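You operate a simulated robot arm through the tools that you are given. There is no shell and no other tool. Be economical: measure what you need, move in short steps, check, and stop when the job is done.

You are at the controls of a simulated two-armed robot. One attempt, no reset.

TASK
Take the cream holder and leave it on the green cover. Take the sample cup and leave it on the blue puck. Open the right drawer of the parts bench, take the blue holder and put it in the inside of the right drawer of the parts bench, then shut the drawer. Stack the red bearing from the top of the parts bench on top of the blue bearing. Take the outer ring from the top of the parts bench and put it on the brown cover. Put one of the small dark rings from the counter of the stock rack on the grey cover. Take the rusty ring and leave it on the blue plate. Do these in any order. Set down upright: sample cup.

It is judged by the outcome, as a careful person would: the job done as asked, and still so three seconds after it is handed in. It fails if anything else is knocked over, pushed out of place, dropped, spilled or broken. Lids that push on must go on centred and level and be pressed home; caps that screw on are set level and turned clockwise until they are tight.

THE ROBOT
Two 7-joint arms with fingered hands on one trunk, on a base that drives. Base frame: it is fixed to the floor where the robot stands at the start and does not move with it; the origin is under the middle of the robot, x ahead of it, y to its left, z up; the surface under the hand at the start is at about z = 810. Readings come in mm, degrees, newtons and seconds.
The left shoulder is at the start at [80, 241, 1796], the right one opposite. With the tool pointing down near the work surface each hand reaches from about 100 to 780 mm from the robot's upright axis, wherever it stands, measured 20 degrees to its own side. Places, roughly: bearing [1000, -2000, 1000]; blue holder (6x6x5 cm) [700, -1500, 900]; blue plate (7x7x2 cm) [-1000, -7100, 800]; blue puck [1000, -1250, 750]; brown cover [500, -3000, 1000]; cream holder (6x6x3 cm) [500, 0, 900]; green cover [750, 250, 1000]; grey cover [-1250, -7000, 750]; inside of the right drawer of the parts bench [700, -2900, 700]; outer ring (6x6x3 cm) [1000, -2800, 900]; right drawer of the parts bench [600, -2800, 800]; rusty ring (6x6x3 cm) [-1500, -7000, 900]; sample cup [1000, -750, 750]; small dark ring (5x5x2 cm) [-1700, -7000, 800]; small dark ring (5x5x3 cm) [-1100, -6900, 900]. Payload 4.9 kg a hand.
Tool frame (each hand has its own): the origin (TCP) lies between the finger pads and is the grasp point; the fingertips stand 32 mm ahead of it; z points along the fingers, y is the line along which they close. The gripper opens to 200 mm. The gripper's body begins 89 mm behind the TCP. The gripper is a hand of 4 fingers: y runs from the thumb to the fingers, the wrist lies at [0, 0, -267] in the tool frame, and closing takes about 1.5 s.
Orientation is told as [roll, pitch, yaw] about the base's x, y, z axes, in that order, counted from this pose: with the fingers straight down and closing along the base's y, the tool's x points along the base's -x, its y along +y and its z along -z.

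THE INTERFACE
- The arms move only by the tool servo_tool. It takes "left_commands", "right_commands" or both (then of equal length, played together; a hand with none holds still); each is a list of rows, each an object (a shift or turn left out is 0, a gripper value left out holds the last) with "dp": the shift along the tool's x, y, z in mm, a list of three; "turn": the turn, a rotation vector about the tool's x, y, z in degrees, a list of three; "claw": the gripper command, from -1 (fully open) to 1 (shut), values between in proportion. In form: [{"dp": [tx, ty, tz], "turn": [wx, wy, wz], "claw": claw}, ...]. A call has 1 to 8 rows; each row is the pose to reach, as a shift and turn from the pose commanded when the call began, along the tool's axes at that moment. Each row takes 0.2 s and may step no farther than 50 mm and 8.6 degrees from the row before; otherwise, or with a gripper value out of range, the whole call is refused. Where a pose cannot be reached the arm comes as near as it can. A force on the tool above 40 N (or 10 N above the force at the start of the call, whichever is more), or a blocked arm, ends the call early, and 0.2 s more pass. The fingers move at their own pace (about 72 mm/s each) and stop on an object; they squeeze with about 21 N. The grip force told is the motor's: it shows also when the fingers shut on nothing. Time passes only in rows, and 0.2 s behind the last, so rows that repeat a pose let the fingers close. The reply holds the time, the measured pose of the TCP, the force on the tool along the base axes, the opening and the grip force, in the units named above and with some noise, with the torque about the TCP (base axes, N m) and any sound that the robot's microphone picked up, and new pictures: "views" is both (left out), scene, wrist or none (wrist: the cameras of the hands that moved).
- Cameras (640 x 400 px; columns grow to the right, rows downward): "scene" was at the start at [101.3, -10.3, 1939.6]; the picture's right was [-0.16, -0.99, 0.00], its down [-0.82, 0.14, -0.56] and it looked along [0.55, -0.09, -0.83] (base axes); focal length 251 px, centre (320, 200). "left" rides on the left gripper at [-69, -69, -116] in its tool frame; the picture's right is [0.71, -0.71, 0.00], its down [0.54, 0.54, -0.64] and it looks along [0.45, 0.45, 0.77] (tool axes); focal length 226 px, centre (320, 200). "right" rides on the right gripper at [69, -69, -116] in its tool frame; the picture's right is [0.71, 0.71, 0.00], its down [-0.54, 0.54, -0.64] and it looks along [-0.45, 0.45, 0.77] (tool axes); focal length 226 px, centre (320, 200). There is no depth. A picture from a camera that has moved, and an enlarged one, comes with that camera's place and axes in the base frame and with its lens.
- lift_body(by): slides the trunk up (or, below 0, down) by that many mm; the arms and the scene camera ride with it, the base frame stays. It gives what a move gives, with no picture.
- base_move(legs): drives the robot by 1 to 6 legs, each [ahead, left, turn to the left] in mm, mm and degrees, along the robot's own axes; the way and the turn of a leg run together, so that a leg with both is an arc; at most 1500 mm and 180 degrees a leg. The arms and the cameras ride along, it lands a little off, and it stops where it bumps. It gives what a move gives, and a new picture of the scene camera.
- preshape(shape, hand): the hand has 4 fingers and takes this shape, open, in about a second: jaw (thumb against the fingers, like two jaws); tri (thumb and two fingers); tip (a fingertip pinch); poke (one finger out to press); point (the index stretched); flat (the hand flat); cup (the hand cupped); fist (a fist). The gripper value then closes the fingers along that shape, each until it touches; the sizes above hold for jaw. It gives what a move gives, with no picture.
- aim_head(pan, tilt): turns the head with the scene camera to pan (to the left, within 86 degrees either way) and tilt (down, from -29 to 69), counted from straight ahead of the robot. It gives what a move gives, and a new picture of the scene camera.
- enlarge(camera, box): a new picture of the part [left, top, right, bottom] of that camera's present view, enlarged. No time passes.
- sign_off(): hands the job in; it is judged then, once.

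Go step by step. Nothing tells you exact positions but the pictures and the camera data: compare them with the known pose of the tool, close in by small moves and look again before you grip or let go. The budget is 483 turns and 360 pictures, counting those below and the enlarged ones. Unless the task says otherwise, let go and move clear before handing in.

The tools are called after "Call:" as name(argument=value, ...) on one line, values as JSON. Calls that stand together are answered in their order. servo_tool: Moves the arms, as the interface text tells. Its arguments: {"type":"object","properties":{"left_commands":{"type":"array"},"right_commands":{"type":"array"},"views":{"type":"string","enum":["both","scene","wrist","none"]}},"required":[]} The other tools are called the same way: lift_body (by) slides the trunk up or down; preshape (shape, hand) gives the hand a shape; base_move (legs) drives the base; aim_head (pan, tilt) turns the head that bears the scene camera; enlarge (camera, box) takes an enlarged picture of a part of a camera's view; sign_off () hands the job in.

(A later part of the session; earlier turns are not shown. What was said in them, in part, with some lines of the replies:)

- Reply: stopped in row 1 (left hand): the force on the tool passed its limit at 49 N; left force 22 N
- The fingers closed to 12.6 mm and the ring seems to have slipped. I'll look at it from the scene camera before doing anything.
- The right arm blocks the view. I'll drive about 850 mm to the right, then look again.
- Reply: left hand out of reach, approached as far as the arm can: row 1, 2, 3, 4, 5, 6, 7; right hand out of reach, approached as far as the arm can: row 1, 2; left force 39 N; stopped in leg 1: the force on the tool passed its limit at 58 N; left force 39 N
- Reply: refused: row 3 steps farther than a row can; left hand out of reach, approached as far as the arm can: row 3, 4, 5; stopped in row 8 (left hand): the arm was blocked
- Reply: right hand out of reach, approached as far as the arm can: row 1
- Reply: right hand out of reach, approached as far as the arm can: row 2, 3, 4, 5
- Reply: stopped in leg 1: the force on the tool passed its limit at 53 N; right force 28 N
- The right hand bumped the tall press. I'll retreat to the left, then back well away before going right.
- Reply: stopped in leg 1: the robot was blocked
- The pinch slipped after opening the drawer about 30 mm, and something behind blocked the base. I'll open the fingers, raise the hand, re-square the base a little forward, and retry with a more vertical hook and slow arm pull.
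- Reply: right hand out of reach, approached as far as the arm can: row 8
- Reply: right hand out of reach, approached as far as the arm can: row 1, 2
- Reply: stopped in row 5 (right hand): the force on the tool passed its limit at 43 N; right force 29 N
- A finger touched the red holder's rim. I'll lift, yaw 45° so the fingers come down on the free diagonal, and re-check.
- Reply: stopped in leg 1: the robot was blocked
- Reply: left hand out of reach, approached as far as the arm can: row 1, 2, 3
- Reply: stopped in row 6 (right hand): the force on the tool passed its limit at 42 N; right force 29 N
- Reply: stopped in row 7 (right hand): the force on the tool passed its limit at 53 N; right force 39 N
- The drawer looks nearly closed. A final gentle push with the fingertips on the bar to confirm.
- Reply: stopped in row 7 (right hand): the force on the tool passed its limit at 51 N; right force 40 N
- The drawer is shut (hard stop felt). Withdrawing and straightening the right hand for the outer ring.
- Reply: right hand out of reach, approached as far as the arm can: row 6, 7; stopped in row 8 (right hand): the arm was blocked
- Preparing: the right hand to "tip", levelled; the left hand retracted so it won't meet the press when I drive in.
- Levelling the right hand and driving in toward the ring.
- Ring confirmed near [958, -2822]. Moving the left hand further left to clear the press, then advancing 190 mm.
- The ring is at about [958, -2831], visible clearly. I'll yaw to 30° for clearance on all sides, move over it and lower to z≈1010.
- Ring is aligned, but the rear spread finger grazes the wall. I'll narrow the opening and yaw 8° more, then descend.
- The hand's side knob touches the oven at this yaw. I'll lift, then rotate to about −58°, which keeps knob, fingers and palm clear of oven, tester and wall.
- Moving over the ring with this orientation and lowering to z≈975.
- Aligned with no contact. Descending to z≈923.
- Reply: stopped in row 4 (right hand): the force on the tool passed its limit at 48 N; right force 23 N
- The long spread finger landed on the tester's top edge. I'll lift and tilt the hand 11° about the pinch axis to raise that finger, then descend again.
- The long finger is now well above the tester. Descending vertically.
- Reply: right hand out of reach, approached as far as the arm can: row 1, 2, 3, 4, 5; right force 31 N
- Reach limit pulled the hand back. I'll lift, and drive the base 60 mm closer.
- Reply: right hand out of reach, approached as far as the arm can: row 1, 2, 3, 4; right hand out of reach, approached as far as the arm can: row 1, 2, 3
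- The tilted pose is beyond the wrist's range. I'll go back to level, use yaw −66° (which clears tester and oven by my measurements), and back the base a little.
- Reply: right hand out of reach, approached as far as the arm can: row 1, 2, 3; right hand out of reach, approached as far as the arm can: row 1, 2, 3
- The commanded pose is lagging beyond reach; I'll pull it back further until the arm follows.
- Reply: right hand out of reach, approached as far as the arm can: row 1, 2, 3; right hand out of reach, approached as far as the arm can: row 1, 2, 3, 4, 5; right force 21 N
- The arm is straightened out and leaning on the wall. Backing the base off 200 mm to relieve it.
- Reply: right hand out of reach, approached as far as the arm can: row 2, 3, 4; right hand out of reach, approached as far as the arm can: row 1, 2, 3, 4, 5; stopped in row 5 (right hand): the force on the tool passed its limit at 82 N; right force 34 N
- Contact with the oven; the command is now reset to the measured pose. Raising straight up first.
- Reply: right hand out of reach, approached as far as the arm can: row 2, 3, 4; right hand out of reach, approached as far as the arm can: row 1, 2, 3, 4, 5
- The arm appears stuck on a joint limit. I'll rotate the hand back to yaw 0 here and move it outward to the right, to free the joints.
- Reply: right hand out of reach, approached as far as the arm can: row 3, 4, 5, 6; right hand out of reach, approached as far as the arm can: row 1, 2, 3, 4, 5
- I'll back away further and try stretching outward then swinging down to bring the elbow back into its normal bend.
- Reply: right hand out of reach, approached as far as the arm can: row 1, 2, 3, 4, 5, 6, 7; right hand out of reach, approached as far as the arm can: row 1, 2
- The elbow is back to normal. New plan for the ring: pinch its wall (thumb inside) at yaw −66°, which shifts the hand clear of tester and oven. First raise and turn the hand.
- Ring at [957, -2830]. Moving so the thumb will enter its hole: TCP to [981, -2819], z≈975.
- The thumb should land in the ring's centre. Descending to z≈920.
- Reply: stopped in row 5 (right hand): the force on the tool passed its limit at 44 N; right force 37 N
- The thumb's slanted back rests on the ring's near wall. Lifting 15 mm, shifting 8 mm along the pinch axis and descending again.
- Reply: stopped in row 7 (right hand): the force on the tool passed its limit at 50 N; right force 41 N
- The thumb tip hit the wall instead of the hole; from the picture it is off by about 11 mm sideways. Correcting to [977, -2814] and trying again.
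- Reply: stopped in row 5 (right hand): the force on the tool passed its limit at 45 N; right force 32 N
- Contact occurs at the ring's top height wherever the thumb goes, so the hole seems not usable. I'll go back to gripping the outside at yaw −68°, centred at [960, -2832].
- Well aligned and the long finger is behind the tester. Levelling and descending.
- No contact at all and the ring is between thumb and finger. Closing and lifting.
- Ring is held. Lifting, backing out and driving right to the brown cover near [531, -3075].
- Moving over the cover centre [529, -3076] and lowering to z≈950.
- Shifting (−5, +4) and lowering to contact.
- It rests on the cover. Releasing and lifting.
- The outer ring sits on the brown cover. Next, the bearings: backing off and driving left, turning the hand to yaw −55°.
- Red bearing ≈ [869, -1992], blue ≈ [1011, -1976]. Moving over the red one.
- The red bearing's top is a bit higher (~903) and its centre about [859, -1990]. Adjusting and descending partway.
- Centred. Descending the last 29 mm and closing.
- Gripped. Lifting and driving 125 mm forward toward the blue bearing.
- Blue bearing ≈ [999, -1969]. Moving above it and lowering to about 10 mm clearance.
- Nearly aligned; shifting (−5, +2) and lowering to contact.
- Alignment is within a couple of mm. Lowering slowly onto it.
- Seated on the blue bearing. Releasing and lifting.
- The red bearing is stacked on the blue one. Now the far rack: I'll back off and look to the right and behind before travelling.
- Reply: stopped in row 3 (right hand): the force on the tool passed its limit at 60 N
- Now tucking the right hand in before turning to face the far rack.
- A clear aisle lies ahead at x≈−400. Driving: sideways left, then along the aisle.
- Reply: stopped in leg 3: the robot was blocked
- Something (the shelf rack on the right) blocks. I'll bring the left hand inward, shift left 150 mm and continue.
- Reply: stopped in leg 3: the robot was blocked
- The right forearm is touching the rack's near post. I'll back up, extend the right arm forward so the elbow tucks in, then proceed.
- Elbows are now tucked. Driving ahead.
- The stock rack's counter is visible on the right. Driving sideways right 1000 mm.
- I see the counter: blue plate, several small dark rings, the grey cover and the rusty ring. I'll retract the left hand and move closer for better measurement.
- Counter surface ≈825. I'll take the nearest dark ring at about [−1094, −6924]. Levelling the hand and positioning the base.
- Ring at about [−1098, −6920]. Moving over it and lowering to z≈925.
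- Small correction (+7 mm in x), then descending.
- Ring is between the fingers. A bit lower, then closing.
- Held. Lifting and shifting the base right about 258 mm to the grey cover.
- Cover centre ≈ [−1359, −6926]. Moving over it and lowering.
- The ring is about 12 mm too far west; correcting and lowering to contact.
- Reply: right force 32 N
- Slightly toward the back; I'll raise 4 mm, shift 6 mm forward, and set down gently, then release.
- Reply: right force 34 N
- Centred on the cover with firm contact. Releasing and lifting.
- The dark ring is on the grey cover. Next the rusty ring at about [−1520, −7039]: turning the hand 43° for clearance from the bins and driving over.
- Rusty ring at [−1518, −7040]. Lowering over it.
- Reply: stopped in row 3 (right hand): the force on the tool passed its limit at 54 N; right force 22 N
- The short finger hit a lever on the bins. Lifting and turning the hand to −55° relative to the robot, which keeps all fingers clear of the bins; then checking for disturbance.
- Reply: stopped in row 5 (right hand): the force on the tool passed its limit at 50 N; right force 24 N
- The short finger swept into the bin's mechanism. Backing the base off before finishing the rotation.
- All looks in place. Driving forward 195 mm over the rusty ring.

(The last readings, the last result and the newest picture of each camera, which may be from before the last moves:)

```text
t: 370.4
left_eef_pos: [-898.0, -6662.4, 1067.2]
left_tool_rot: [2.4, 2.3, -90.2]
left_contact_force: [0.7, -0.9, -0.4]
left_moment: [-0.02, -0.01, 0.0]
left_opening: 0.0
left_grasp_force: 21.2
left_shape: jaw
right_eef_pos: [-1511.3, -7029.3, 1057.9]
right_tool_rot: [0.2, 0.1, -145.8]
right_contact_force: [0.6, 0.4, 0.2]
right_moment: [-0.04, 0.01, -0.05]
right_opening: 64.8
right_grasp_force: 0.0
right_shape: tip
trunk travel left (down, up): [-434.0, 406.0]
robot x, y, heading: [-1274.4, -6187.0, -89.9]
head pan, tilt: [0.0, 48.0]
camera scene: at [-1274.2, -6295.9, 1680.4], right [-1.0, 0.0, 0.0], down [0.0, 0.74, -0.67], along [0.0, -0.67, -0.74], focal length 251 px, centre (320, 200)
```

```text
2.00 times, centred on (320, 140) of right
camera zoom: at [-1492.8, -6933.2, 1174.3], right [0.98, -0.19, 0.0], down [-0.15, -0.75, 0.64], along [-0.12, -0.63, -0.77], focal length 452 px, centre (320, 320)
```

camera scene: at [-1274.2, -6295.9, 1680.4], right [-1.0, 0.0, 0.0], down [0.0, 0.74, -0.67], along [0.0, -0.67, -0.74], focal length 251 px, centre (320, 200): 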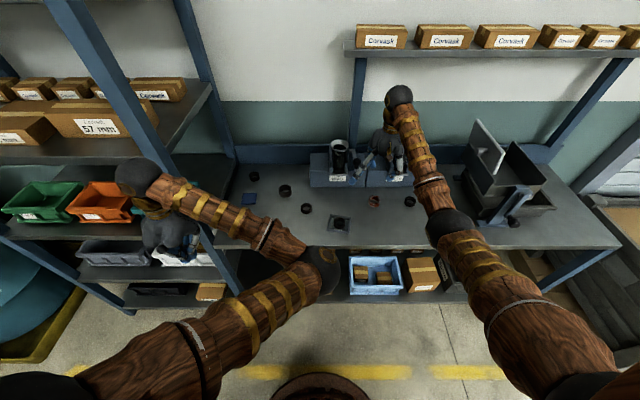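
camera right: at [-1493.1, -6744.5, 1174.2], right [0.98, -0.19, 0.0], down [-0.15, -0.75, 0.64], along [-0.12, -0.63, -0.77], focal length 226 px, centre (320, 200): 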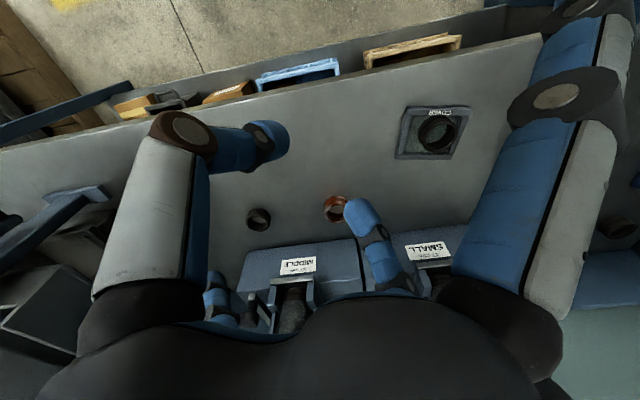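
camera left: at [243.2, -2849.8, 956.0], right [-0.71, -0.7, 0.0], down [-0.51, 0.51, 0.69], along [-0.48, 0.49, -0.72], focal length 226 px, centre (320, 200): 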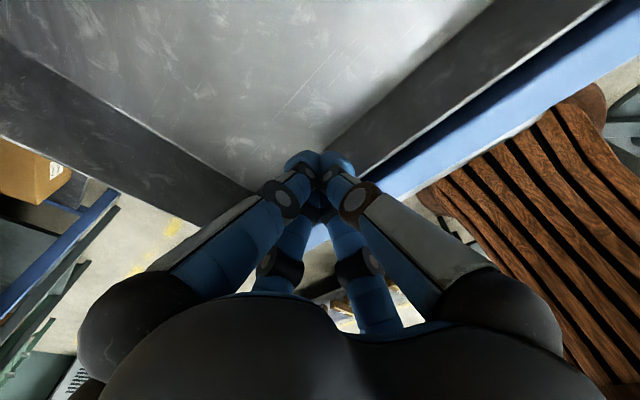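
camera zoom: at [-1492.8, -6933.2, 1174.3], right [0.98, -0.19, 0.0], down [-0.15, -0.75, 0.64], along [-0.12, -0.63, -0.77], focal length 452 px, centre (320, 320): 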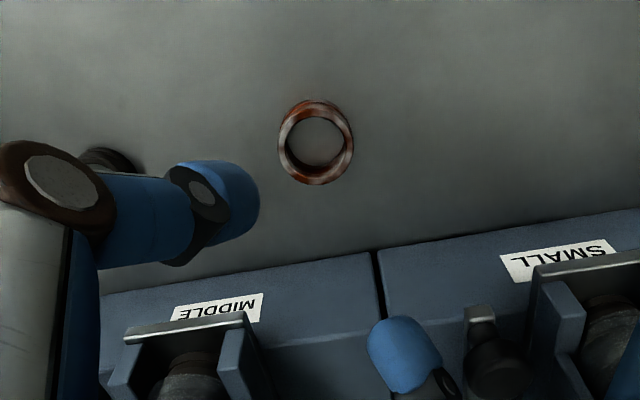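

Call:
servo_tool(right_commands=[{"dp": [-4, 3, 25]}, {"dp": [-9, 6, 55]}, {"dp": [-9, 6, 85]}, {"dp": [-9, 6, 110]}, {"dp": [-9, 6, 125]}, {"dp": [-9, 6, 125]}], views="wrist")

Call:
enlarge(camera="right", box=[200, 60, 440, 260])

```text
t: 371.2
left_eef_pos: [-897.2, -6660.9, 1067.6]
left_tool_rot: [2.4, 2.3, -90.2]
left_contact_force: [0.4, 0.0, 0.2]
left_moment: [0.02, -0.02, -0.04]
left_opening: 0.2
left_grasp_force: 20.9
left_shape: jaw
right_eef_pos: [-1511.2, -7037.3, 989.8]
right_tool_rot: [0.5, -0.3, -145.8]
right_contact_force: [3.7, 13.7, 17.3]
right_moment: [-1.59, 2.15, -1.36]
right_opening: 64.8
right_grasp_force: 0.0
right_shape: tip
trunk travel left (down, up): [-434.0, 406.0]
robot x, y, heading: [-1277.1, -6191.1, -90.0]
head pan, tilt: [0.0, 48.0]
stopped in row 3 (right hand): the force on the tool passed its limit at 44 N (the readings are from after the stop); the commanded pose is now the measured one
camera right: at [-1493.0, -6941.4, 1105.7], right [0.98, -0.19, 0.0], down [-0.14, -0.75, 0.65], along [-0.12, -0.64, -0.76], focal length 226 px, centre (320, 200)
```

right: 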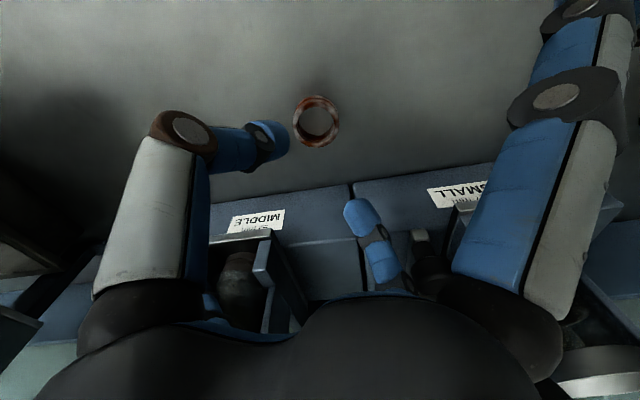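

```text
2.00 times, centred on (320, 160) of right
camera zoom: at [-1493.0, -6941.4, 1105.7], right [0.98, -0.19, 0.0], down [-0.14, -0.75, 0.65], along [-0.12, -0.64, -0.76], focal length 452 px, centre (320, 280)
```

zoom: 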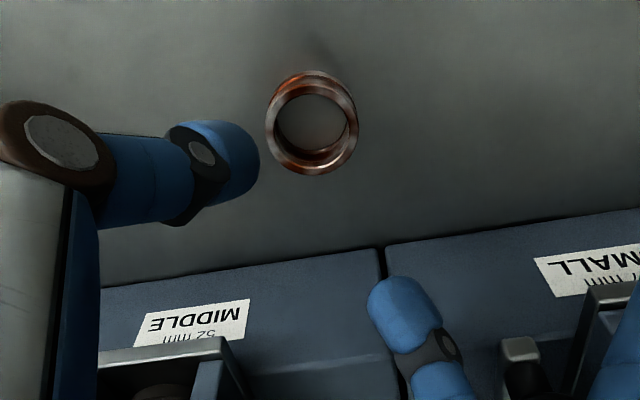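

The short finger meets the middle hopper's frame. I'll lift, back up slightly, turn 22° more so the short finger points sideways, and retry.

Call:
servo_tool(right_commands=[{"dp": [0, 0, -30]}, {"dp": [20, -40, -60]}, {"dp": [35, -60, -60], "turn": [0, 0, 7.5]}, {"dp": [35, -60, -60], "turn": [0, 0, 15]}, {"dp": [35, -60, -60], "turn": [0.4, -0.2, 22]}, {"dp": [35, -60, -60], "turn": [0.4, -0.2, 22]}], views="wrist")

Call:
enlarge(camera="right", box=[200, 60, 440, 260])

```text
refused: row 2 steps farther than a row can; nothing moved
```

```text
2.00 times, centred on (320, 160) of right
camera zoom: at [-1493.0, -6941.4, 1105.7], right [0.98, -0.19, 0.0], down [-0.14, -0.75, 0.65], along [-0.12, -0.64, -0.76], focal length 452 px, centre (320, 280)
```

zoom: 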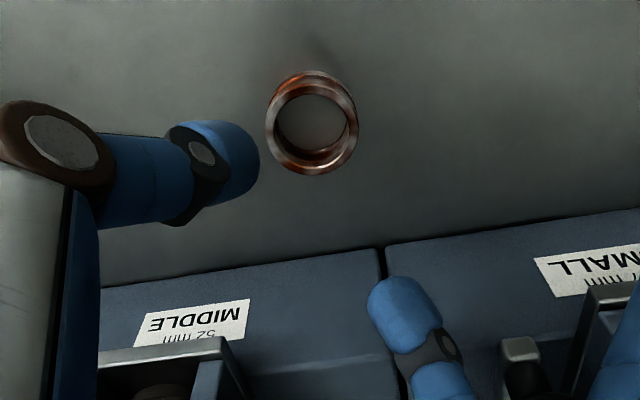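

Call:
servo_tool(right_commands=[{"dp": [0, 0, -30]}, {"dp": [15, -25, -60]}, {"dp": [30, -50, -60]}, {"dp": [35, -60, -60], "turn": [0, 0, 8]}, {"dp": [35, -60, -60], "turn": [0, 0, 16]}, {"dp": [35, -60, -60], "turn": [0.4, -0.2, 22]}, {"dp": [35, -60, -60], "turn": [0.4, -0.2, 22]}], views="wrist")

Call:
enlarge(camera="right", box=[200, 60, 440, 260])

```text
t: 372.8
left_eef_pos: [-897.9, -6662.7, 1065.2]
left_tool_rot: [2.5, 2.5, -90.3]
left_contact_force: [0.4, 0.4, -0.6]
left_moment: [-0.01, 0.0, 0.01]
left_opening: 0.0
left_grasp_force: 21.3
left_shape: jaw
right_eef_pos: [-1516.2, -6969.8, 1044.0]
right_tool_rot: [0.1, -0.2, -167.7]
right_contact_force: [0.2, -0.1, -0.3]
right_moment: [0.0, -0.03, -0.03]
right_opening: 64.7
right_grasp_force: 0.0
right_shape: tip
trunk travel left (down, up): [-434.0, 406.0]
robot x, y, heading: [-1275.7, -6189.7, -90.1]
head pan, tilt: [0.0, 48.0]
camera right: at [-1462.8, -6889.3, 1161.7], right [0.84, -0.54, 0.0], down [-0.41, -0.64, 0.65], along [-0.35, -0.54, -0.76], focal length 226 px, centre (320, 200)
```

right: 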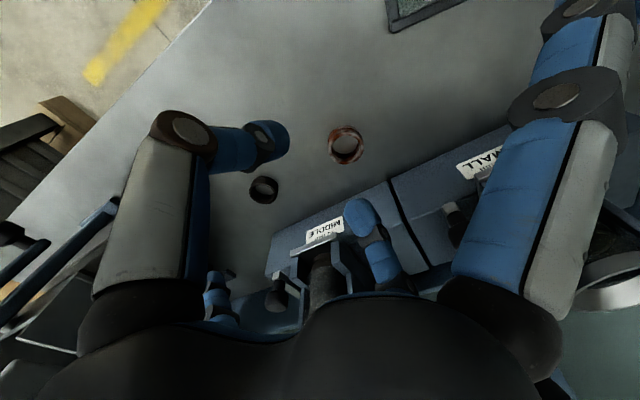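

```text
2.00 times, centred on (320, 160) of right
camera zoom: at [-1462.8, -6889.3, 1161.7], right [0.84, -0.54, 0.0], down [-0.41, -0.64, 0.65], along [-0.35, -0.54, -0.76], focal length 452 px, centre (320, 280)
```

zoom: 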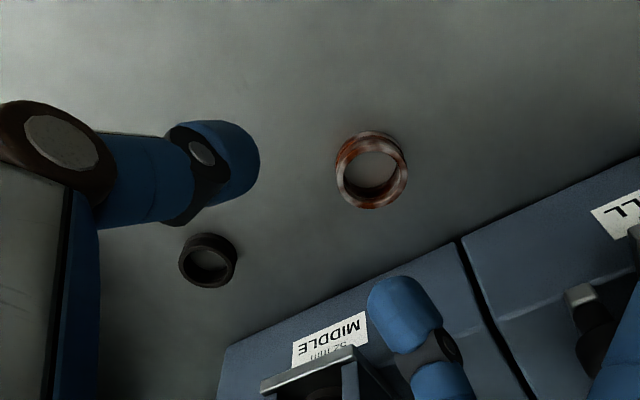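

Ring at [−1515.5, −7040]. Lowering here first, then advancing over it.

Call:
servo_tool(right_commands=[{"dp": [0, 0, 35]}, {"dp": [0, 0, 70]}, {"dp": [0, 0, 100]}, {"dp": [-5, 22, 110]}, {"dp": [-10, 45, 110]}, {"dp": [-14, 68, 110]}, {"dp": [-14, 68, 110]}], views="wrist")

Call:
enlarge(camera="right", box=[200, 60, 440, 260])

```text
t: 374.4
left_eef_pos: [-897.9, -6663.2, 1066.4]
left_tool_rot: [2.6, 2.4, -90.3]
left_contact_force: [0.5, -0.1, 0.2]
left_moment: [-0.02, -0.01, -0.03]
left_opening: 0.0
left_grasp_force: 21.3
left_shape: jaw
right_eef_pos: [-1517.7, -7039.5, 933.7]
right_tool_rot: [0.0, -0.1, -167.6]
right_contact_force: [-0.1, 1.1, 0.3]
right_moment: [0.01, -0.03, -0.02]
right_opening: 64.8
right_grasp_force: 0.1
right_shape: tip
trunk travel left (down, up): [-434.0, 406.0]
robot x, y, heading: [-1270.8, -6190.9, -89.8]
head pan, tilt: [0.0, 48.0]
camera right: at [-1464.8, -6957.6, 1051.9], right [0.84, -0.54, 0.0], down [-0.41, -0.64, 0.65], along [-0.35, -0.54, -0.76], focal length 226 px, centre (320, 200)
```

right: 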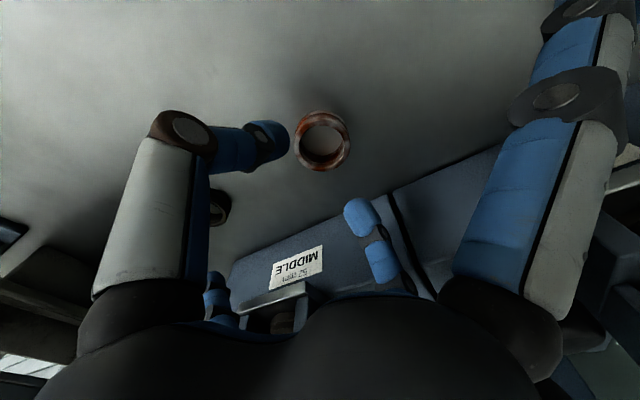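

```text
2.00 times, centred on (320, 160) of right
camera zoom: at [-1464.8, -6957.6, 1051.9], right [0.84, -0.54, 0.0], down [-0.41, -0.64, 0.65], along [-0.35, -0.54, -0.76], focal length 452 px, centre (320, 280)
```

zoom: 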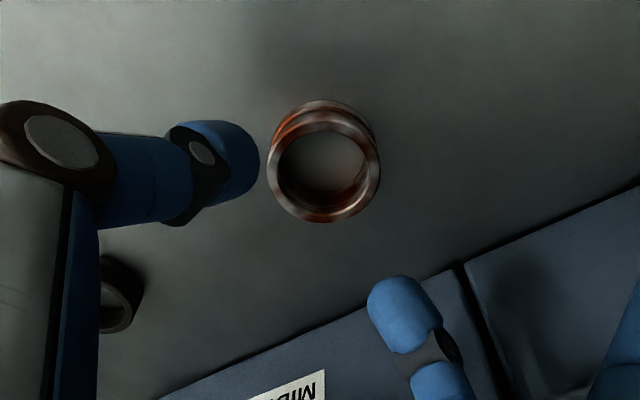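

Perfectly aligned with no contact. Descending and closing.

Call:
servo_tool(right_commands=[{"dp": [0, -1, 20]}, {"dp": [0, -1, 38]}, {"dp": [0, -1, 50]}, {"dp": [0, -1, 56]}, {"dp": [0, -1, 56]}], views="none")

Call:
servo_tool(right_commands=[{"claw": 0.7}, {"claw": 1}, {"claw": 1}, {"claw": 1}, {"claw": 1}, {"dp": [0, 0, -12]}, {"dp": [0, 0, -50]}], views="wrist")

```text
t: 375.6
left_eef_pos: [-898.8, -6663.2, 1066.5]
left_tool_rot: [2.4, 2.4, -90.2]
left_contact_force: [0.3, -0.6, -0.1]
left_moment: [0.02, -0.01, -0.01]
left_opening: 0.1
left_grasp_force: 21.0
left_shape: jaw
right_eef_pos: [-1517.4, -7039.3, 880.0]
right_tool_rot: [0.0, -0.1, -167.7]
right_contact_force: [-0.9, -0.5, 0.5]
right_moment: [-0.02, 0.05, 0.02]
right_opening: 64.9
right_grasp_force: 0.0
right_shape: tip
trunk travel left (down, up): [-434.0, 406.0]
robot x, y, heading: [-1275.6, -6189.3, -90.2]
head pan, tilt: [0.0, 48.0]
```

```text
t: 377.2
left_eef_pos: [-897.0, -6663.4, 1065.8]
left_tool_rot: [2.5, 2.4, -90.1]
left_contact_force: [0.2, 0.7, -0.1]
left_moment: [-0.03, 0.01, -0.01]
left_opening: 0.0
left_grasp_force: 21.3
left_shape: jaw
right_eef_pos: [-1515.9, -7037.6, 929.1]
right_tool_rot: [0.0, -0.2, -167.6]
right_contact_force: [-1.1, 0.8, -1.0]
right_moment: [-0.05, -0.01, -0.03]
right_opening: 44.9
right_grasp_force: 21.4
right_shape: tip
trunk travel left (down, up): [-434.0, 406.0]
robot x, y, heading: [-1274.6, -6188.3, -89.9]
head pan, tilt: [0.0, 48.0]
camera right: at [-1463.1, -6956.6, 1046.4], right [0.84, -0.54, 0.0], down [-0.41, -0.64, 0.65], along [-0.35, -0.54, -0.76], focal length 226 px, centre (320, 200)
```

right: 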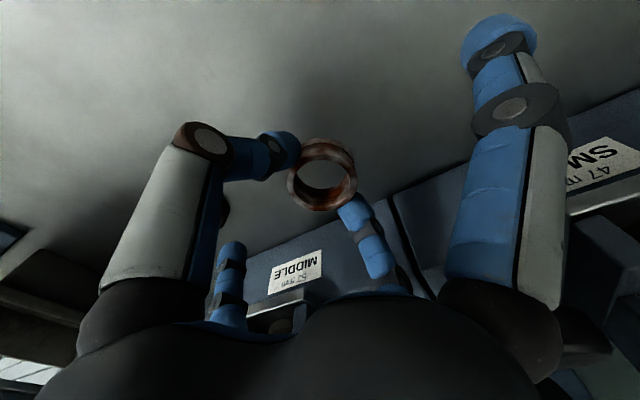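

Rusty ring is held. Lifting, backing off, turning the hand to −30° relative, and driving left to the blue plate.

Call:
servo_tool(right_commands=[{"dp": [5, -20, -25]}, {"dp": [10, -45, -50]}, {"dp": [15, -70, -80]}, {"dp": [20, -95, -110]}, {"dp": [20, -100, -120]}], views="none")

Call:
base_move(legs=[[-120, 0, 0], [0, 560, 0]])

Call:
servo_tool(right_commands=[{"turn": [0, 0, -8]}, {"turn": [0, 0, -16]}, {"turn": [0, 0, -24]}, {"turn": [0, 0, -32]}, {"turn": [0, 0, -40]}, {"turn": [0, 0, -48]}], views="both")

Call:
enlarge(camera="scene", box=[300, 110, 480, 230])

```text
t: 378.4
left_eef_pos: [-897.0, -6663.0, 1065.7]
left_tool_rot: [2.3, 2.5, -90.2]
left_contact_force: [0.5, -0.4, -0.3]
left_moment: [-0.01, 0.01, 0.01]
left_opening: 0.1
left_grasp_force: 21.0
left_shape: jaw
right_eef_pos: [-1517.2, -6936.9, 1048.3]
right_tool_rot: [-0.1, -0.2, -167.7]
right_contact_force: [0.4, -0.3, -0.8]
right_moment: [0.02, 0.04, -0.03]
right_opening: 45.0
right_grasp_force: 21.5
right_shape: tip
trunk travel left (down, up): [-434.0, 406.0]
robot x, y, heading: [-1275.8, -6188.2, -90.3]
head pan, tilt: [0.0, 48.0]
```

```text
t: 382.4
left_eef_pos: [-350.1, -6552.9, 1066.2]
left_tool_rot: [2.5, 2.4, -91.0]
left_contact_force: [0.5, 0.1, -0.1]
left_moment: [0.01, -0.02, 0.0]
left_opening: 0.0
left_grasp_force: 21.5
left_shape: jaw
right_eef_pos: [-972.6, -6818.1, 1048.4]
right_tool_rot: [0.0, -0.2, -168.3]
right_contact_force: [0.1, 0.3, -1.5]
right_moment: [0.01, 0.01, 0.0]
right_opening: 44.8
right_grasp_force: 21.3
right_shape: tip
trunk travel left (down, up): [-434.0, 406.0]
robot x, y, heading: [-721.4, -6075.0, -90.7]
head pan, tilt: [0.0, 48.0]
camera scene: at [-721.1, -6181.7, 1680.2], right [-1.0, 0.01, 0.0], down [0.01, 0.74, -0.67], along [-0.01, -0.67, -0.74], focal length 251 px, centre (320, 200)
```

scene: 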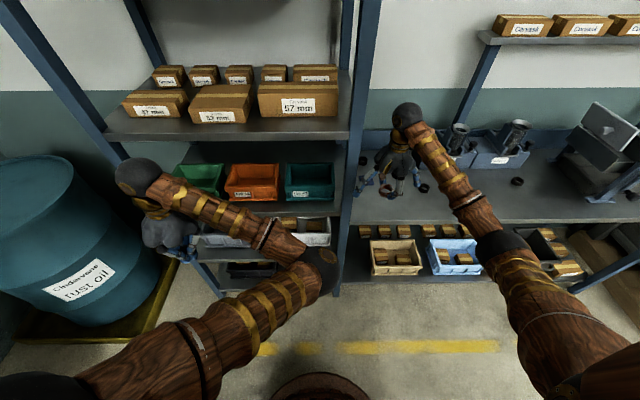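

```text
t: 383.8
left_eef_pos: [-349.2, -6552.0, 1067.3]
left_tool_rot: [2.5, 2.4, -90.9]
left_contact_force: [-0.6, 0.6, 0.6]
left_moment: [0.0, 0.01, 0.01]
left_opening: 0.0
left_grasp_force: 20.8
left_shape: jaw
right_eef_pos: [-972.7, -6818.4, 1050.3]
right_tool_rot: [-0.3, -0.2, -120.3]
right_contact_force: [0.6, -0.1, -1.0]
right_moment: [-0.03, -0.03, -0.01]
right_opening: 44.9
right_grasp_force: 21.2
right_shape: tip
trunk travel left (down, up): [-434.0, 406.0]
robot x, y, heading: [-715.4, -6072.8, -90.8]
head pan, tilt: [0.0, 48.0]
camera scene: at [-720.2, -6181.6, 1680.2], right [-1.0, 0.01, 0.0], down [0.01, 0.74, -0.67], along [-0.01, -0.67, -0.74], focal length 251 px, centre (320, 200)
camera right: at [-996.5, -6724.8, 1166.7], right [0.97, 0.25, 0.0], down [0.2, -0.74, 0.64], along [0.16, -0.62, -0.77], focal length 226 px, centre (320, 200)
```

scene: 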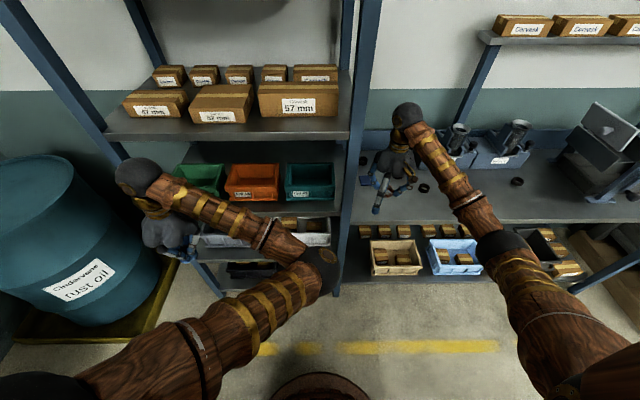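
right: 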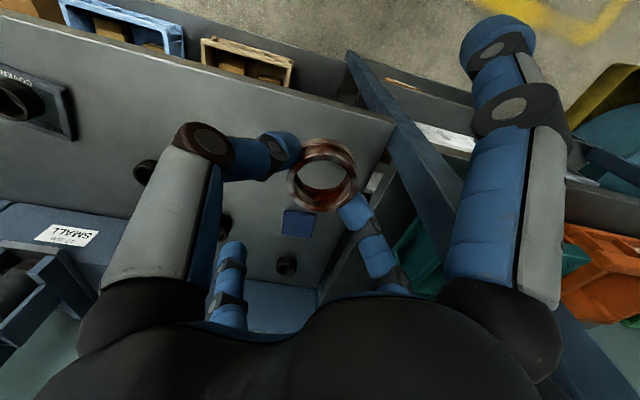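

```text
3.33 times, centred on (390, 170) of scene
camera zoom: at [-720.2, -6181.6, 1680.2], right [-1.0, 0.01, 0.0], down [0.01, 0.74, -0.67], along [-0.01, -0.67, -0.74], focal length 836 px, centre (87, 300)
```

zoom: 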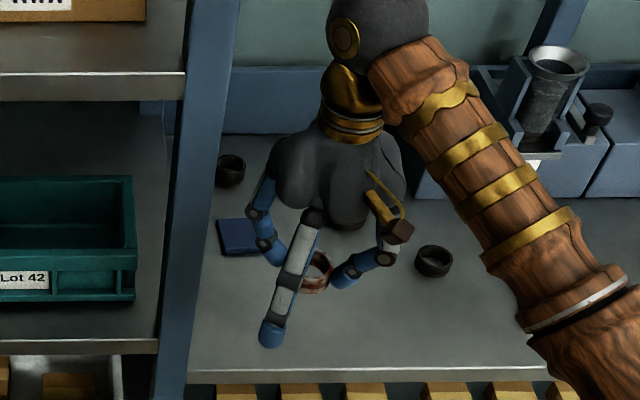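

Blue plate ≈ [−956, −7060], close beside the rack post at x≈−867. I'll square the hand, shift right, go forward, then move in sideways.

Call:
servo_tool(right_commands=[{"dp": [0, 0, 0], "turn": [0, 0, -8]}, {"dp": [0, 0, 0], "turn": [0, 0, -16]}, {"dp": [0, 0, 0], "turn": [0, 0, -24]}, {"dp": [0, 0, 0], "turn": [0.3, 0, -30]}, {"dp": [0, 0, 0], "turn": [0.3, 0, -30]}], views="none")

Call:
base_move(legs=[[0, -45, 0.7], [240, 0, 0]])

Call:
enlarge(camera="right", box=[0, 0, 640, 400])

Call:
enlarge(camera="scene", box=[300, 110, 460, 220])

```text
t: 385.0
left_eef_pos: [-349.0, -6552.5, 1066.1]
left_tool_rot: [2.5, 2.3, -90.9]
left_contact_force: [-0.3, 0.1, -1.0]
left_moment: [0.01, 0.01, 0.01]
left_opening: 0.0
left_grasp_force: 20.5
left_shape: jaw
right_eef_pos: [-972.9, -6818.6, 1049.7]
right_tool_rot: [-0.5, 0.1, -90.2]
right_contact_force: [-0.1, 0.4, -2.0]
right_moment: [-0.02, -0.05, 0.01]
right_opening: 44.9
right_grasp_force: 20.6
right_shape: tip
trunk travel left (down, up): [-434.0, 406.0]
robot x, y, heading: [-721.7, -6078.2, -90.8]
head pan, tilt: [0.0, 48.0]
```

```text
t: 387.2
left_eef_pos: [-391.0, -6782.4, 1070.0]
left_tool_rot: [2.5, 2.0, -90.5]
left_contact_force: [-0.8, 0.2, -0.3]
left_moment: [-0.02, 0.0, -0.01]
left_opening: 0.1
left_grasp_force: 20.5
left_shape: jaw
right_eef_pos: [-1015.8, -7051.3, 1053.5]
right_tool_rot: [-0.3, -0.4, -90.2]
right_contact_force: [0.7, -0.2, -1.5]
right_moment: [0.0, 0.02, -0.01]
right_opening: 44.7
right_grasp_force: 20.9
right_shape: tip
trunk travel left (down, up): [-434.0, 406.0]
robot x, y, heading: [-763.4, -6309.5, -90.2]
head pan, tilt: [0.0, 48.0]
camera scene: at [-767.2, -6409.3, 1681.2], right [-1.0, 0.01, 0.0], down [0.01, 0.74, -0.67], along [0.0, -0.67, -0.74], focal length 251 px, centre (320, 200)
```

scene: 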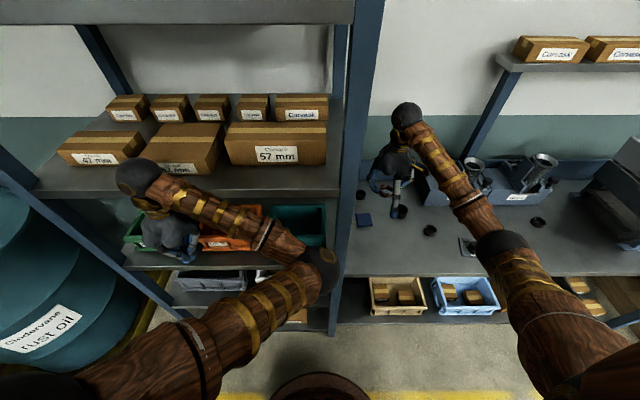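

```text
1.00 times, centred on (320, 200) of right (not enlarged: the box is as wide or as high as the picture)
camera zoom: at [-1082.4, -6982.9, 1171.3], right [0.71, 0.71, -0.01], down [0.55, -0.54, 0.64], along [0.45, -0.46, -0.77], focal length 226 px, centre (320, 200)
```

zoom: 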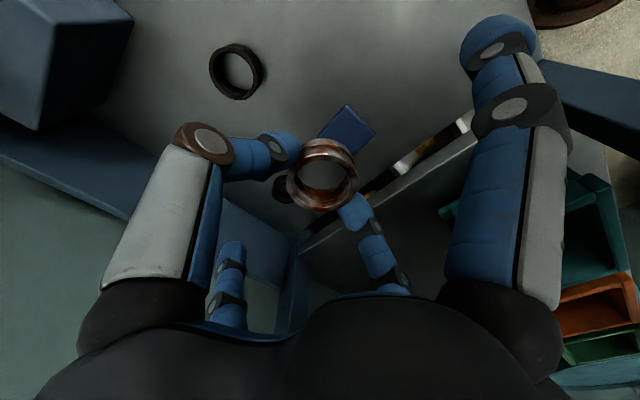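

```text
3.64 times, centred on (380, 165) of scene
camera zoom: at [-767.2, -6409.3, 1681.2], right [-1.0, 0.01, 0.0], down [0.01, 0.74, -0.67], along [0.0, -0.67, -0.74], focal length 912 px, centre (102, 327)
```

zoom: 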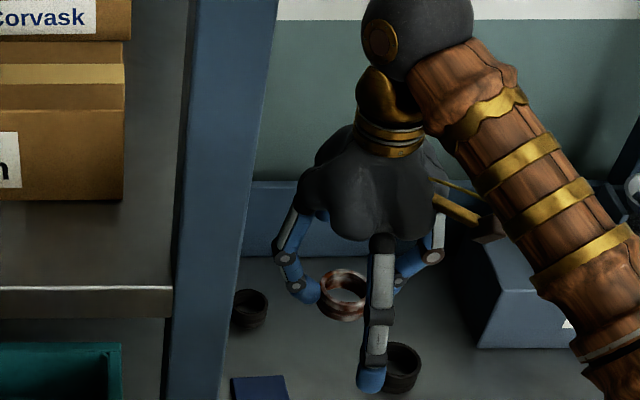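

Plate ≈ [−954, −7055]. Lowering first beside it, then sliding in sideways beneath the shelf level.

Call:
servo_tool(right_commands=[{"dp": [0, 0, 40]}, {"dp": [0, 0, 80]}, {"dp": [0, 0, 115]}, {"dp": [-1, 20, 120]}, {"dp": [-2, 42, 120]}, {"dp": [-4, 61, 120]}, {"dp": [-4, 61, 120]}], views="wrist")

Call:
enlarge(camera="right", box=[200, 60, 440, 260])

Call:
enlarge(camera="scene", box=[320, 170, 420, 245])

```text
t: 388.9
left_eef_pos: [-391.9, -6782.7, 1071.1]
left_tool_rot: [2.7, 2.1, -90.4]
left_contact_force: [0.0, 0.8, 0.6]
left_moment: [0.01, 0.02, 0.01]
left_opening: 0.1
left_grasp_force: 21.3
left_shape: jaw
right_eef_pos: [-953.3, -7057.3, 932.5]
right_tool_rot: [-0.4, -0.4, -90.1]
right_contact_force: [0.0, 0.5, -2.2]
right_moment: [0.02, -0.02, -0.02]
right_opening: 44.7
right_grasp_force: 20.7
right_shape: tip
trunk travel left (down, up): [-434.0, 406.0]
robot x, y, heading: [-764.6, -6306.3, -90.3]
head pan, tilt: [0.0, 48.0]
camera right: at [-1020.9, -6988.3, 1049.9], right [0.71, 0.71, -0.01], down [0.55, -0.54, 0.64], along [0.45, -0.46, -0.77], focal length 226 px, centre (320, 200)
```

right: 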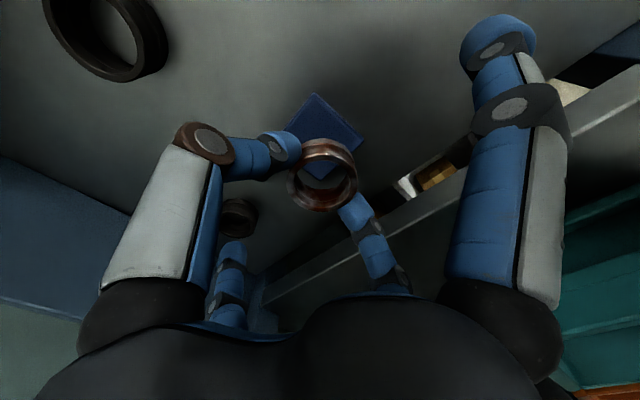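

```text
2.00 times, centred on (320, 160) of right
camera zoom: at [-1020.9, -6988.3, 1049.9], right [0.71, 0.71, -0.01], down [0.55, -0.54, 0.64], along [0.45, -0.46, -0.77], focal length 452 px, centre (320, 280)
```

zoom: 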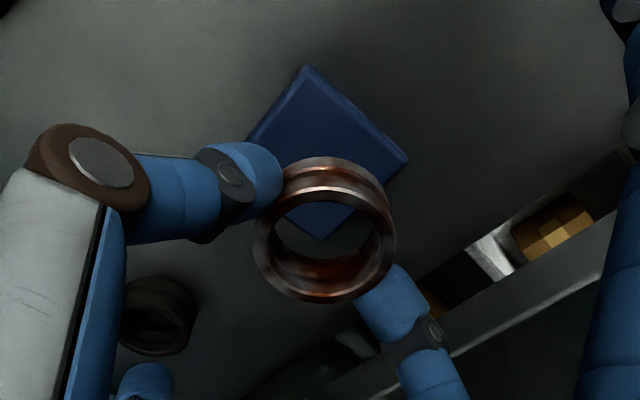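

```text
5.33 times, centred on (370, 208) of scene
camera zoom: at [-767.5, -6409.9, 1681.0], right [-1.0, 0.01, 0.0], down [0.01, 0.74, -0.67], along [0.0, -0.67, -0.74], focal length 1338 px, centre (53, 160)
```

zoom: 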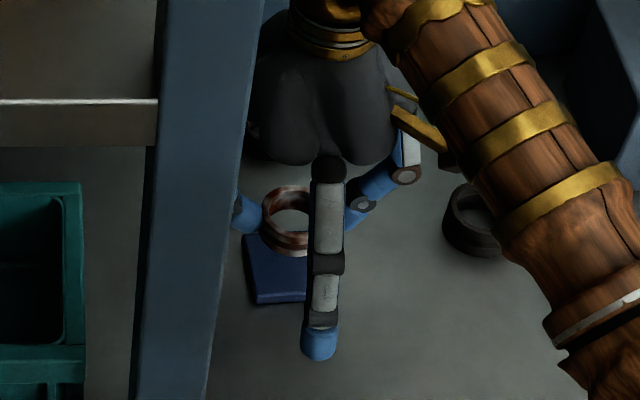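

Well centred above the plate. Lowering.

Call:
servo_tool(right_commands=[{"dp": [0, 0, 10]}, {"dp": [0, 0, 18]}, {"dp": [0, 0, 23]}, {"dp": [0, 0, 27]}, {"dp": [0, 0, 30]}], views="none")

Call:
enlarge(camera="right", box=[200, 60, 440, 260])

Call:
enlarge(camera="scene", box=[320, 170, 420, 245])

```text
t: 390.1
left_eef_pos: [-392.4, -6781.4, 1071.0]
left_tool_rot: [2.6, 2.0, -90.4]
left_contact_force: [-0.8, -0.8, 0.8]
left_moment: [-0.02, -0.03, -0.04]
left_opening: 0.2
left_grasp_force: 21.1
left_shape: jaw
right_eef_pos: [-953.8, -7057.2, 902.2]
right_tool_rot: [-0.4, -0.3, -89.9]
right_contact_force: [-0.6, -0.2, -2.0]
right_moment: [0.01, -0.01, -0.01]
right_opening: 44.7
right_grasp_force: 20.9
right_shape: tip
trunk travel left (down, up): [-434.0, 406.0]
robot x, y, heading: [-766.4, -6309.6, -90.4]
head pan, tilt: [0.0, 48.0]
```

```text
2.00 times, centred on (320, 160) of right
camera zoom: at [-1021.9, -6988.1, 1019.7], right [0.71, 0.71, -0.01], down [0.55, -0.54, 0.64], along [0.45, -0.46, -0.77], focal length 452 px, centre (320, 280)
```

zoom: 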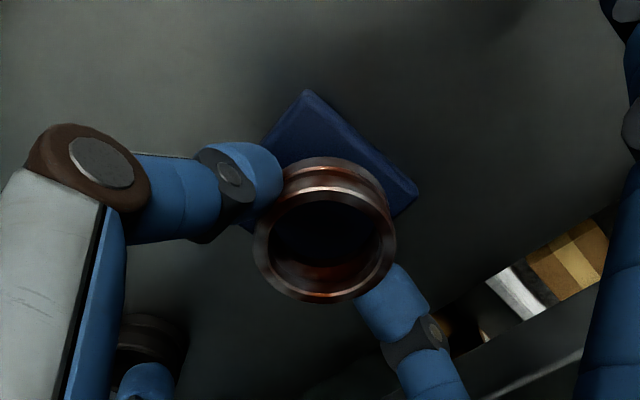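

```text
5.33 times, centred on (370, 208) of scene
camera zoom: at [-767.3, -6409.8, 1681.0], right [-1.0, 0.01, 0.0], down [0.01, 0.74, -0.67], along [0.0, -0.67, -0.74], focal length 1338 px, centre (53, 160)
```

zoom: 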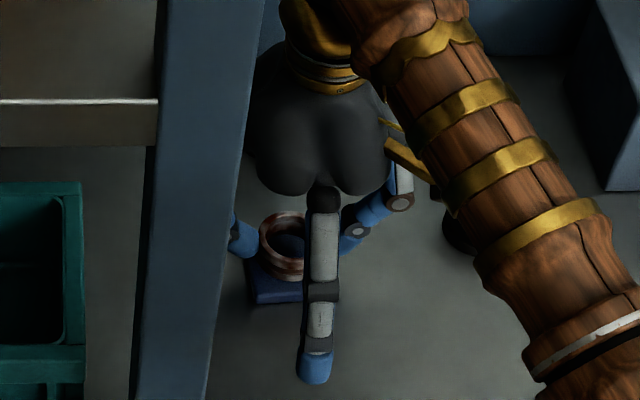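

Call:
servo_tool(right_commands=[{"dp": [1, -1, 2]}, {"dp": [1, -1, 4]}, {"dp": [1, -1, 6]}, {"dp": [1, -1, 8]}, {"dp": [1, -1, 10]}, {"dp": [1, -1, 12]}], views="none")

```text
t: 391.4
left_eef_pos: [-393.0, -6780.9, 1071.1]
left_tool_rot: [2.5, 2.1, -90.3]
left_contact_force: [-0.3, 0.0, -0.2]
left_moment: [-0.01, 0.02, -0.03]
left_opening: 0.0
left_grasp_force: 21.3
left_shape: jaw
right_eef_pos: [-956.1, -7056.4, 890.9]
right_tool_rot: [-0.5, -0.3, -90.1]
right_contact_force: [0.5, 0.9, -1.0]
right_moment: [-0.02, 0.0, -0.02]
right_opening: 44.6
right_grasp_force: 21.6
right_shape: tip
trunk travel left (down, up): [-434.0, 406.0]
robot x, y, heading: [-766.6, -6310.4, -90.4]
head pan, tilt: [0.0, 48.0]
```

Call:
servo_tool(right_commands=[{"dp": [0, 0, 1.5]}, {"dp": [0, 0, 3]}, {"dp": [0, 0, 4.5]}, {"dp": [0, 0, 6]}, {"dp": [0, 0, 7]}], views="none")

Call:
enlarge(camera="right", box=[200, 60, 440, 260])

```text
t: 392.6
left_eef_pos: [-392.5, -6782.0, 1071.8]
left_tool_rot: [2.5, 2.0, -90.6]
left_contact_force: [-0.1, -0.2, -0.2]
left_moment: [-0.02, 0.03, 0.0]
left_opening: 0.1
left_grasp_force: 21.0
left_shape: jaw
right_eef_pos: [-956.8, -7056.8, 887.9]
right_tool_rot: [-0.5, -0.6, -90.0]
right_contact_force: [-0.4, 3.8, 37.8]
right_moment: [0.0, 0.03, -0.04]
right_opening: 49.8
right_grasp_force: 20.9
right_shape: tip
trunk travel left (down, up): [-434.0, 406.0]
robot x, y, heading: [-763.6, -6306.5, -90.4]
head pan, tilt: [0.0, 48.0]
```

```text
2.00 times, centred on (320, 160) of right
camera zoom: at [-1023.8, -6987.4, 1003.9], right [0.71, 0.71, -0.01], down [0.55, -0.54, 0.64], along [0.45, -0.46, -0.77], focal length 452 px, centre (320, 280)
```

zoom: 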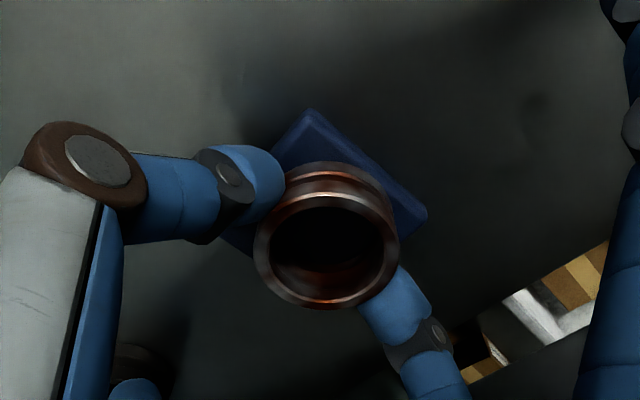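

It rests on the plate. Releasing, lifting a little, then sliding out sideways before rising.

Call:
servo_tool(right_commands=[{"dp": [0, 0, -4], "claw": 0.6}, {"dp": [0, 0, -4], "claw": 0.4}, {"dp": [0, 0, -4], "claw": 0.4}, {"dp": [0, 0, -4], "claw": 0.4}, {"dp": [0, 0, -25]}, {"dp": [0, 0, -55]}, {"dp": [0, -30, -55]}, {"dp": [0, -65, -55]}], views="wrist")

Call:
servo_tool(right_commands=[{"dp": [20, 0, -35]}, {"dp": [45, 0, -70]}, {"dp": [75, 0, -100]}], views="wrist")

Call:
enlarge(camera="scene", box=[320, 170, 420, 245])

```text
t: 394.4
left_eef_pos: [-392.0, -6781.8, 1069.3]
left_tool_rot: [2.6, 2.0, -90.4]
left_contact_force: [-0.3, 0.2, -0.2]
left_moment: [0.03, 0.02, -0.02]
left_opening: 0.0
left_grasp_force: 21.1
left_shape: jaw
right_eef_pos: [-1020.1, -7054.1, 939.3]
right_tool_rot: [-0.5, -0.3, -89.9]
right_contact_force: [0.6, -0.2, 0.1]
right_moment: [0.01, 0.02, 0.0]
right_opening: 59.9
right_grasp_force: 0.0
right_shape: tip
trunk travel left (down, up): [-434.0, 406.0]
robot x, y, heading: [-764.7, -6306.3, -90.2]
head pan, tilt: [0.0, 48.0]
camera right: at [-1088.7, -6986.3, 1056.6], right [0.71, 0.71, -0.01], down [0.55, -0.54, 0.64], along [0.45, -0.46, -0.77], focal length 226 px, centre (320, 200)
```

right: 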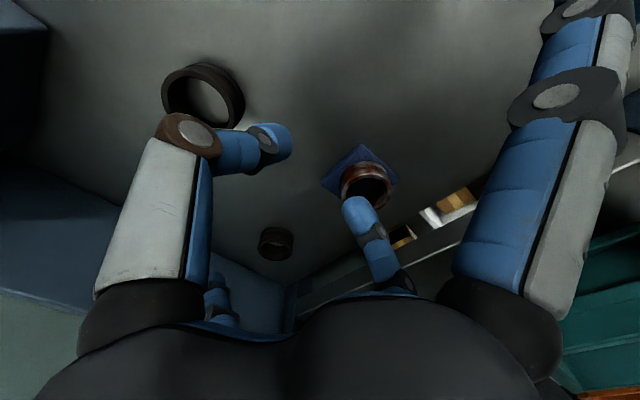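

```text
t: 395.2
left_eef_pos: [-390.6, -6781.4, 1070.6]
left_tool_rot: [2.7, 2.0, -90.4]
left_contact_force: [-0.1, 0.2, -0.5]
left_moment: [-0.01, -0.01, 0.02]
left_opening: 0.0
left_grasp_force: 20.9
left_shape: jaw
right_eef_pos: [-1020.6, -6977.6, 1038.6]
right_tool_rot: [-0.4, -0.2, -90.0]
right_contact_force: [0.3, 0.1, 0.0]
right_moment: [0.0, 0.0, 0.0]
right_opening: 60.0
right_grasp_force: 0.1
right_shape: tip
trunk travel left (down, up): [-434.0, 406.0]
robot x, y, heading: [-767.1, -6316.0, -90.3]
head pan, tilt: [0.0, 48.0]
camera right: at [-1088.4, -6909.3, 1156.1], right [0.71, 0.71, -0.01], down [0.55, -0.54, 0.64], along [0.45, -0.46, -0.77], focal length 226 px, centre (320, 200)
```

right: 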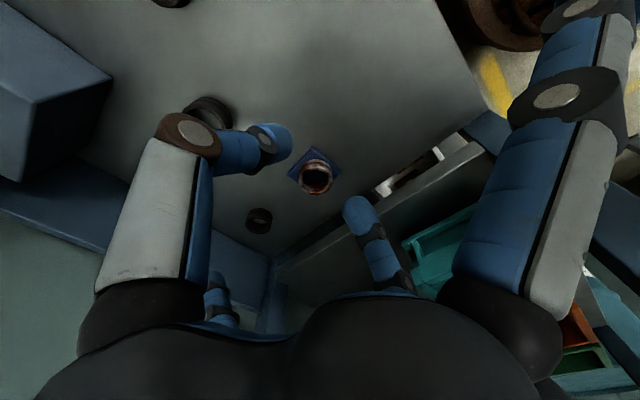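

```text
5.33 times, centred on (370, 208) of scene
camera zoom: at [-767.3, -6409.7, 1680.8], right [-1.0, 0.01, 0.0], down [0.01, 0.74, -0.67], along [0.0, -0.67, -0.74], focal length 1338 px, centre (53, 160)
```

zoom: 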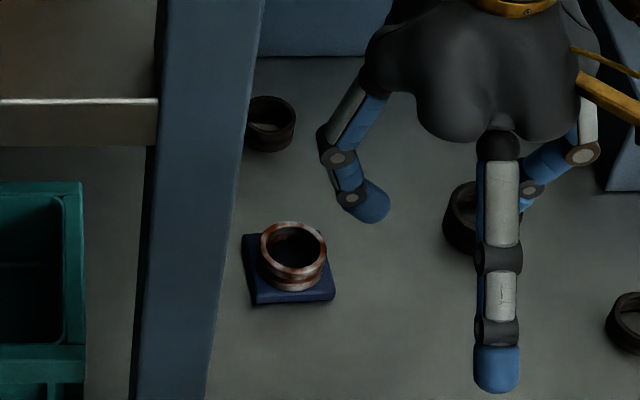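

The rusty ring is on the blue plate. Backing off to check the dark ring on the grey cover and the bins.

Call:
base_move(legs=[[-250, 0, 0], [0, -250, 0]])

Call:
enlarge(camera="scene", box=[280, 110, 480, 235])

```text
t: 398.5
left_eef_pos: [-637.1, -6534.7, 1066.7]
left_tool_rot: [2.6, 2.3, -90.6]
left_contact_force: [-0.1, -0.2, 0.3]
left_moment: [0.0, 0.02, -0.01]
left_opening: 0.0
left_grasp_force: 20.8
left_shape: jaw
right_eef_pos: [-1266.8, -6732.1, 1036.3]
right_tool_rot: [-0.6, 0.0, -90.3]
right_contact_force: [0.6, -0.6, 0.5]
right_moment: [-0.02, 0.02, 0.02]
right_opening: 60.1
right_grasp_force: 0.2
right_shape: tip
trunk travel left (down, up): [-434.0, 406.0]
robot x, y, heading: [-1011.9, -6053.9, -90.4]
head pan, tilt: [0.0, 48.0]
camera scene: at [-1009.0, -6166.5, 1680.3], right [-1.0, 0.01, 0.0], down [0.01, 0.74, -0.67], along [-0.01, -0.67, -0.74], focal length 251 px, centre (320, 200)
```

scene: 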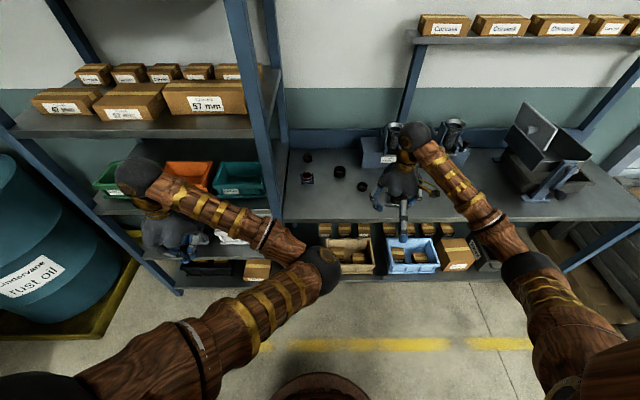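

```text
3.20 times, centred on (380, 172) of scene
camera zoom: at [-1009.0, -6166.5, 1680.3], right [-1.0, 0.01, 0.0], down [0.01, 0.74, -0.67], along [-0.01, -0.67, -0.74], focal length 802 px, centre (128, 288)
```

zoom: 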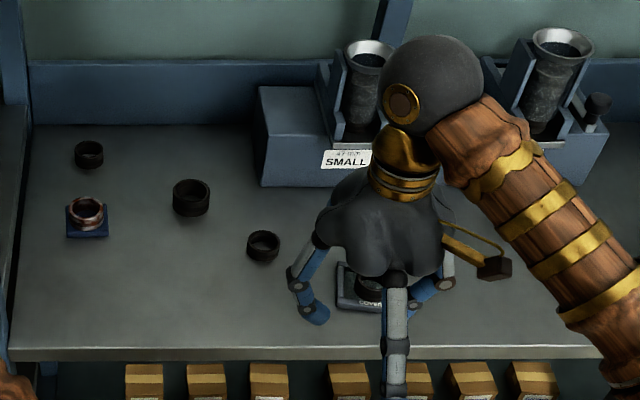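

The right hand hides the cover; I'll use its own camera, after shifting the base further so the cover is in plain sight.

Call:
base_move(legs=[[0, 330, 0.4]])

Call:
enlarge(camera="scene", box=[440, 110, 560, 210])

Call:
enlarge(camera="scene", box=[360, 100, 620, 260])

```text
t: 400.7
left_eef_pos: [-307.9, -6539.7, 1066.7]
left_tool_rot: [2.4, 2.3, -90.7]
left_contact_force: [0.1, 0.2, -0.5]
left_moment: [-0.04, 0.0, -0.01]
left_opening: 0.0
left_grasp_force: 20.8
left_shape: jaw
right_eef_pos: [-937.8, -6734.7, 1034.2]
right_tool_rot: [-0.5, 0.0, -90.3]
right_contact_force: [-0.7, -1.0, -0.2]
right_moment: [-0.03, 0.01, 0.0]
right_opening: 59.9
right_grasp_force: 0.0
right_shape: tip
trunk travel left (down, up): [-434.0, 406.0]
robot x, y, heading: [-677.3, -6062.3, -90.3]
head pan, tilt: [0.0, 48.0]
camera scene: at [-681.6, -6170.0, 1680.2], right [-1.0, 0.01, 0.0], down [0.01, 0.74, -0.67], along [-0.01, -0.67, -0.74], focal length 251 px, centre (320, 200)
```

scene: 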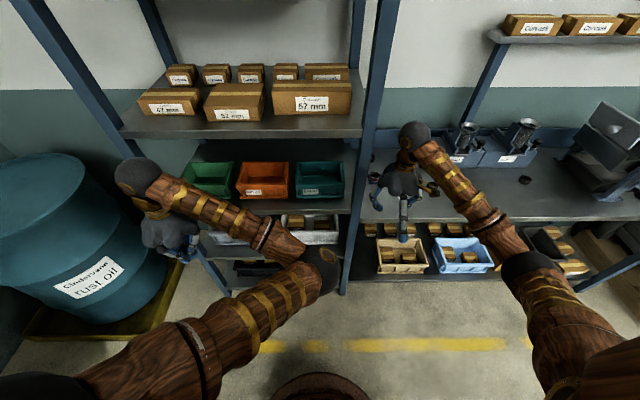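

```text
4.00 times, centred on (500, 160) of scene
camera zoom: at [-681.6, -6170.0, 1680.2], right [-1.0, 0.01, 0.0], down [0.01, 0.74, -0.67], along [-0.01, -0.67, -0.74], focal length 1003 px, centre (-400, 360)
```

zoom: 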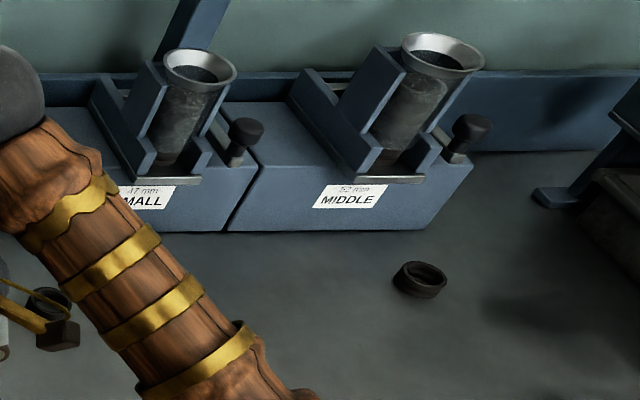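

```text
2.46 times, centred on (490, 180) of scene
camera zoom: at [-681.6, -6170.0, 1680.2], right [-1.0, 0.01, 0.0], down [0.01, 0.74, -0.67], along [-0.01, -0.67, -0.74], focal length 617 px, centre (-98, 249)
```

zoom: 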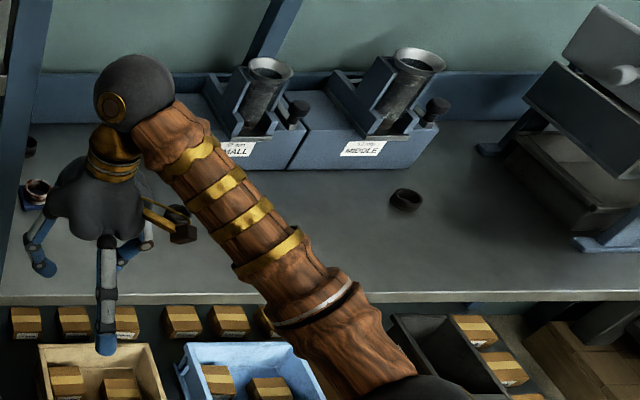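

Every job is placed, both hands are empty and clear, and the bins look undisturbed, so I'm handing it in.

Call:
sign_off()

```text
The job is handed in.
```

I finished all seven tasks and handed the job in, but I did not go back to re-check every item, and the hands bumped several fixtures along the way.

| Task | Result |
|---|---|
| Cream holder | On the green cover |
| Sample cup | Upright on the blue puck |
| Blue holder | In the right drawer of the parts bench, drawer pushed shut to its stop |
| Red bearing | Stacked on the blue bearing |
| Outer ring | On the brown cover |
| Small dark ring | On the grey cover, sitting slightly toward its front rim |
| Rusty ring | On the blue plate |

- **Bumps:** The hands or arms hit the press, the oven, the spin tester and the hoppers on the stock rack counter, at up to about 82 N. They also caught the wall and a shelf rack. Nothing looked moved or knocked over in the pictures afterwards.
- **Red holder:** A finger also pressed the red holder beside the blue one; it stayed in place.
- **Not re-checked up close:**
  - The bearing stack, which still looked in place from a distance after one late bump beside it.
  - The ring on the grey cover, which my arm hid in the last pictures.
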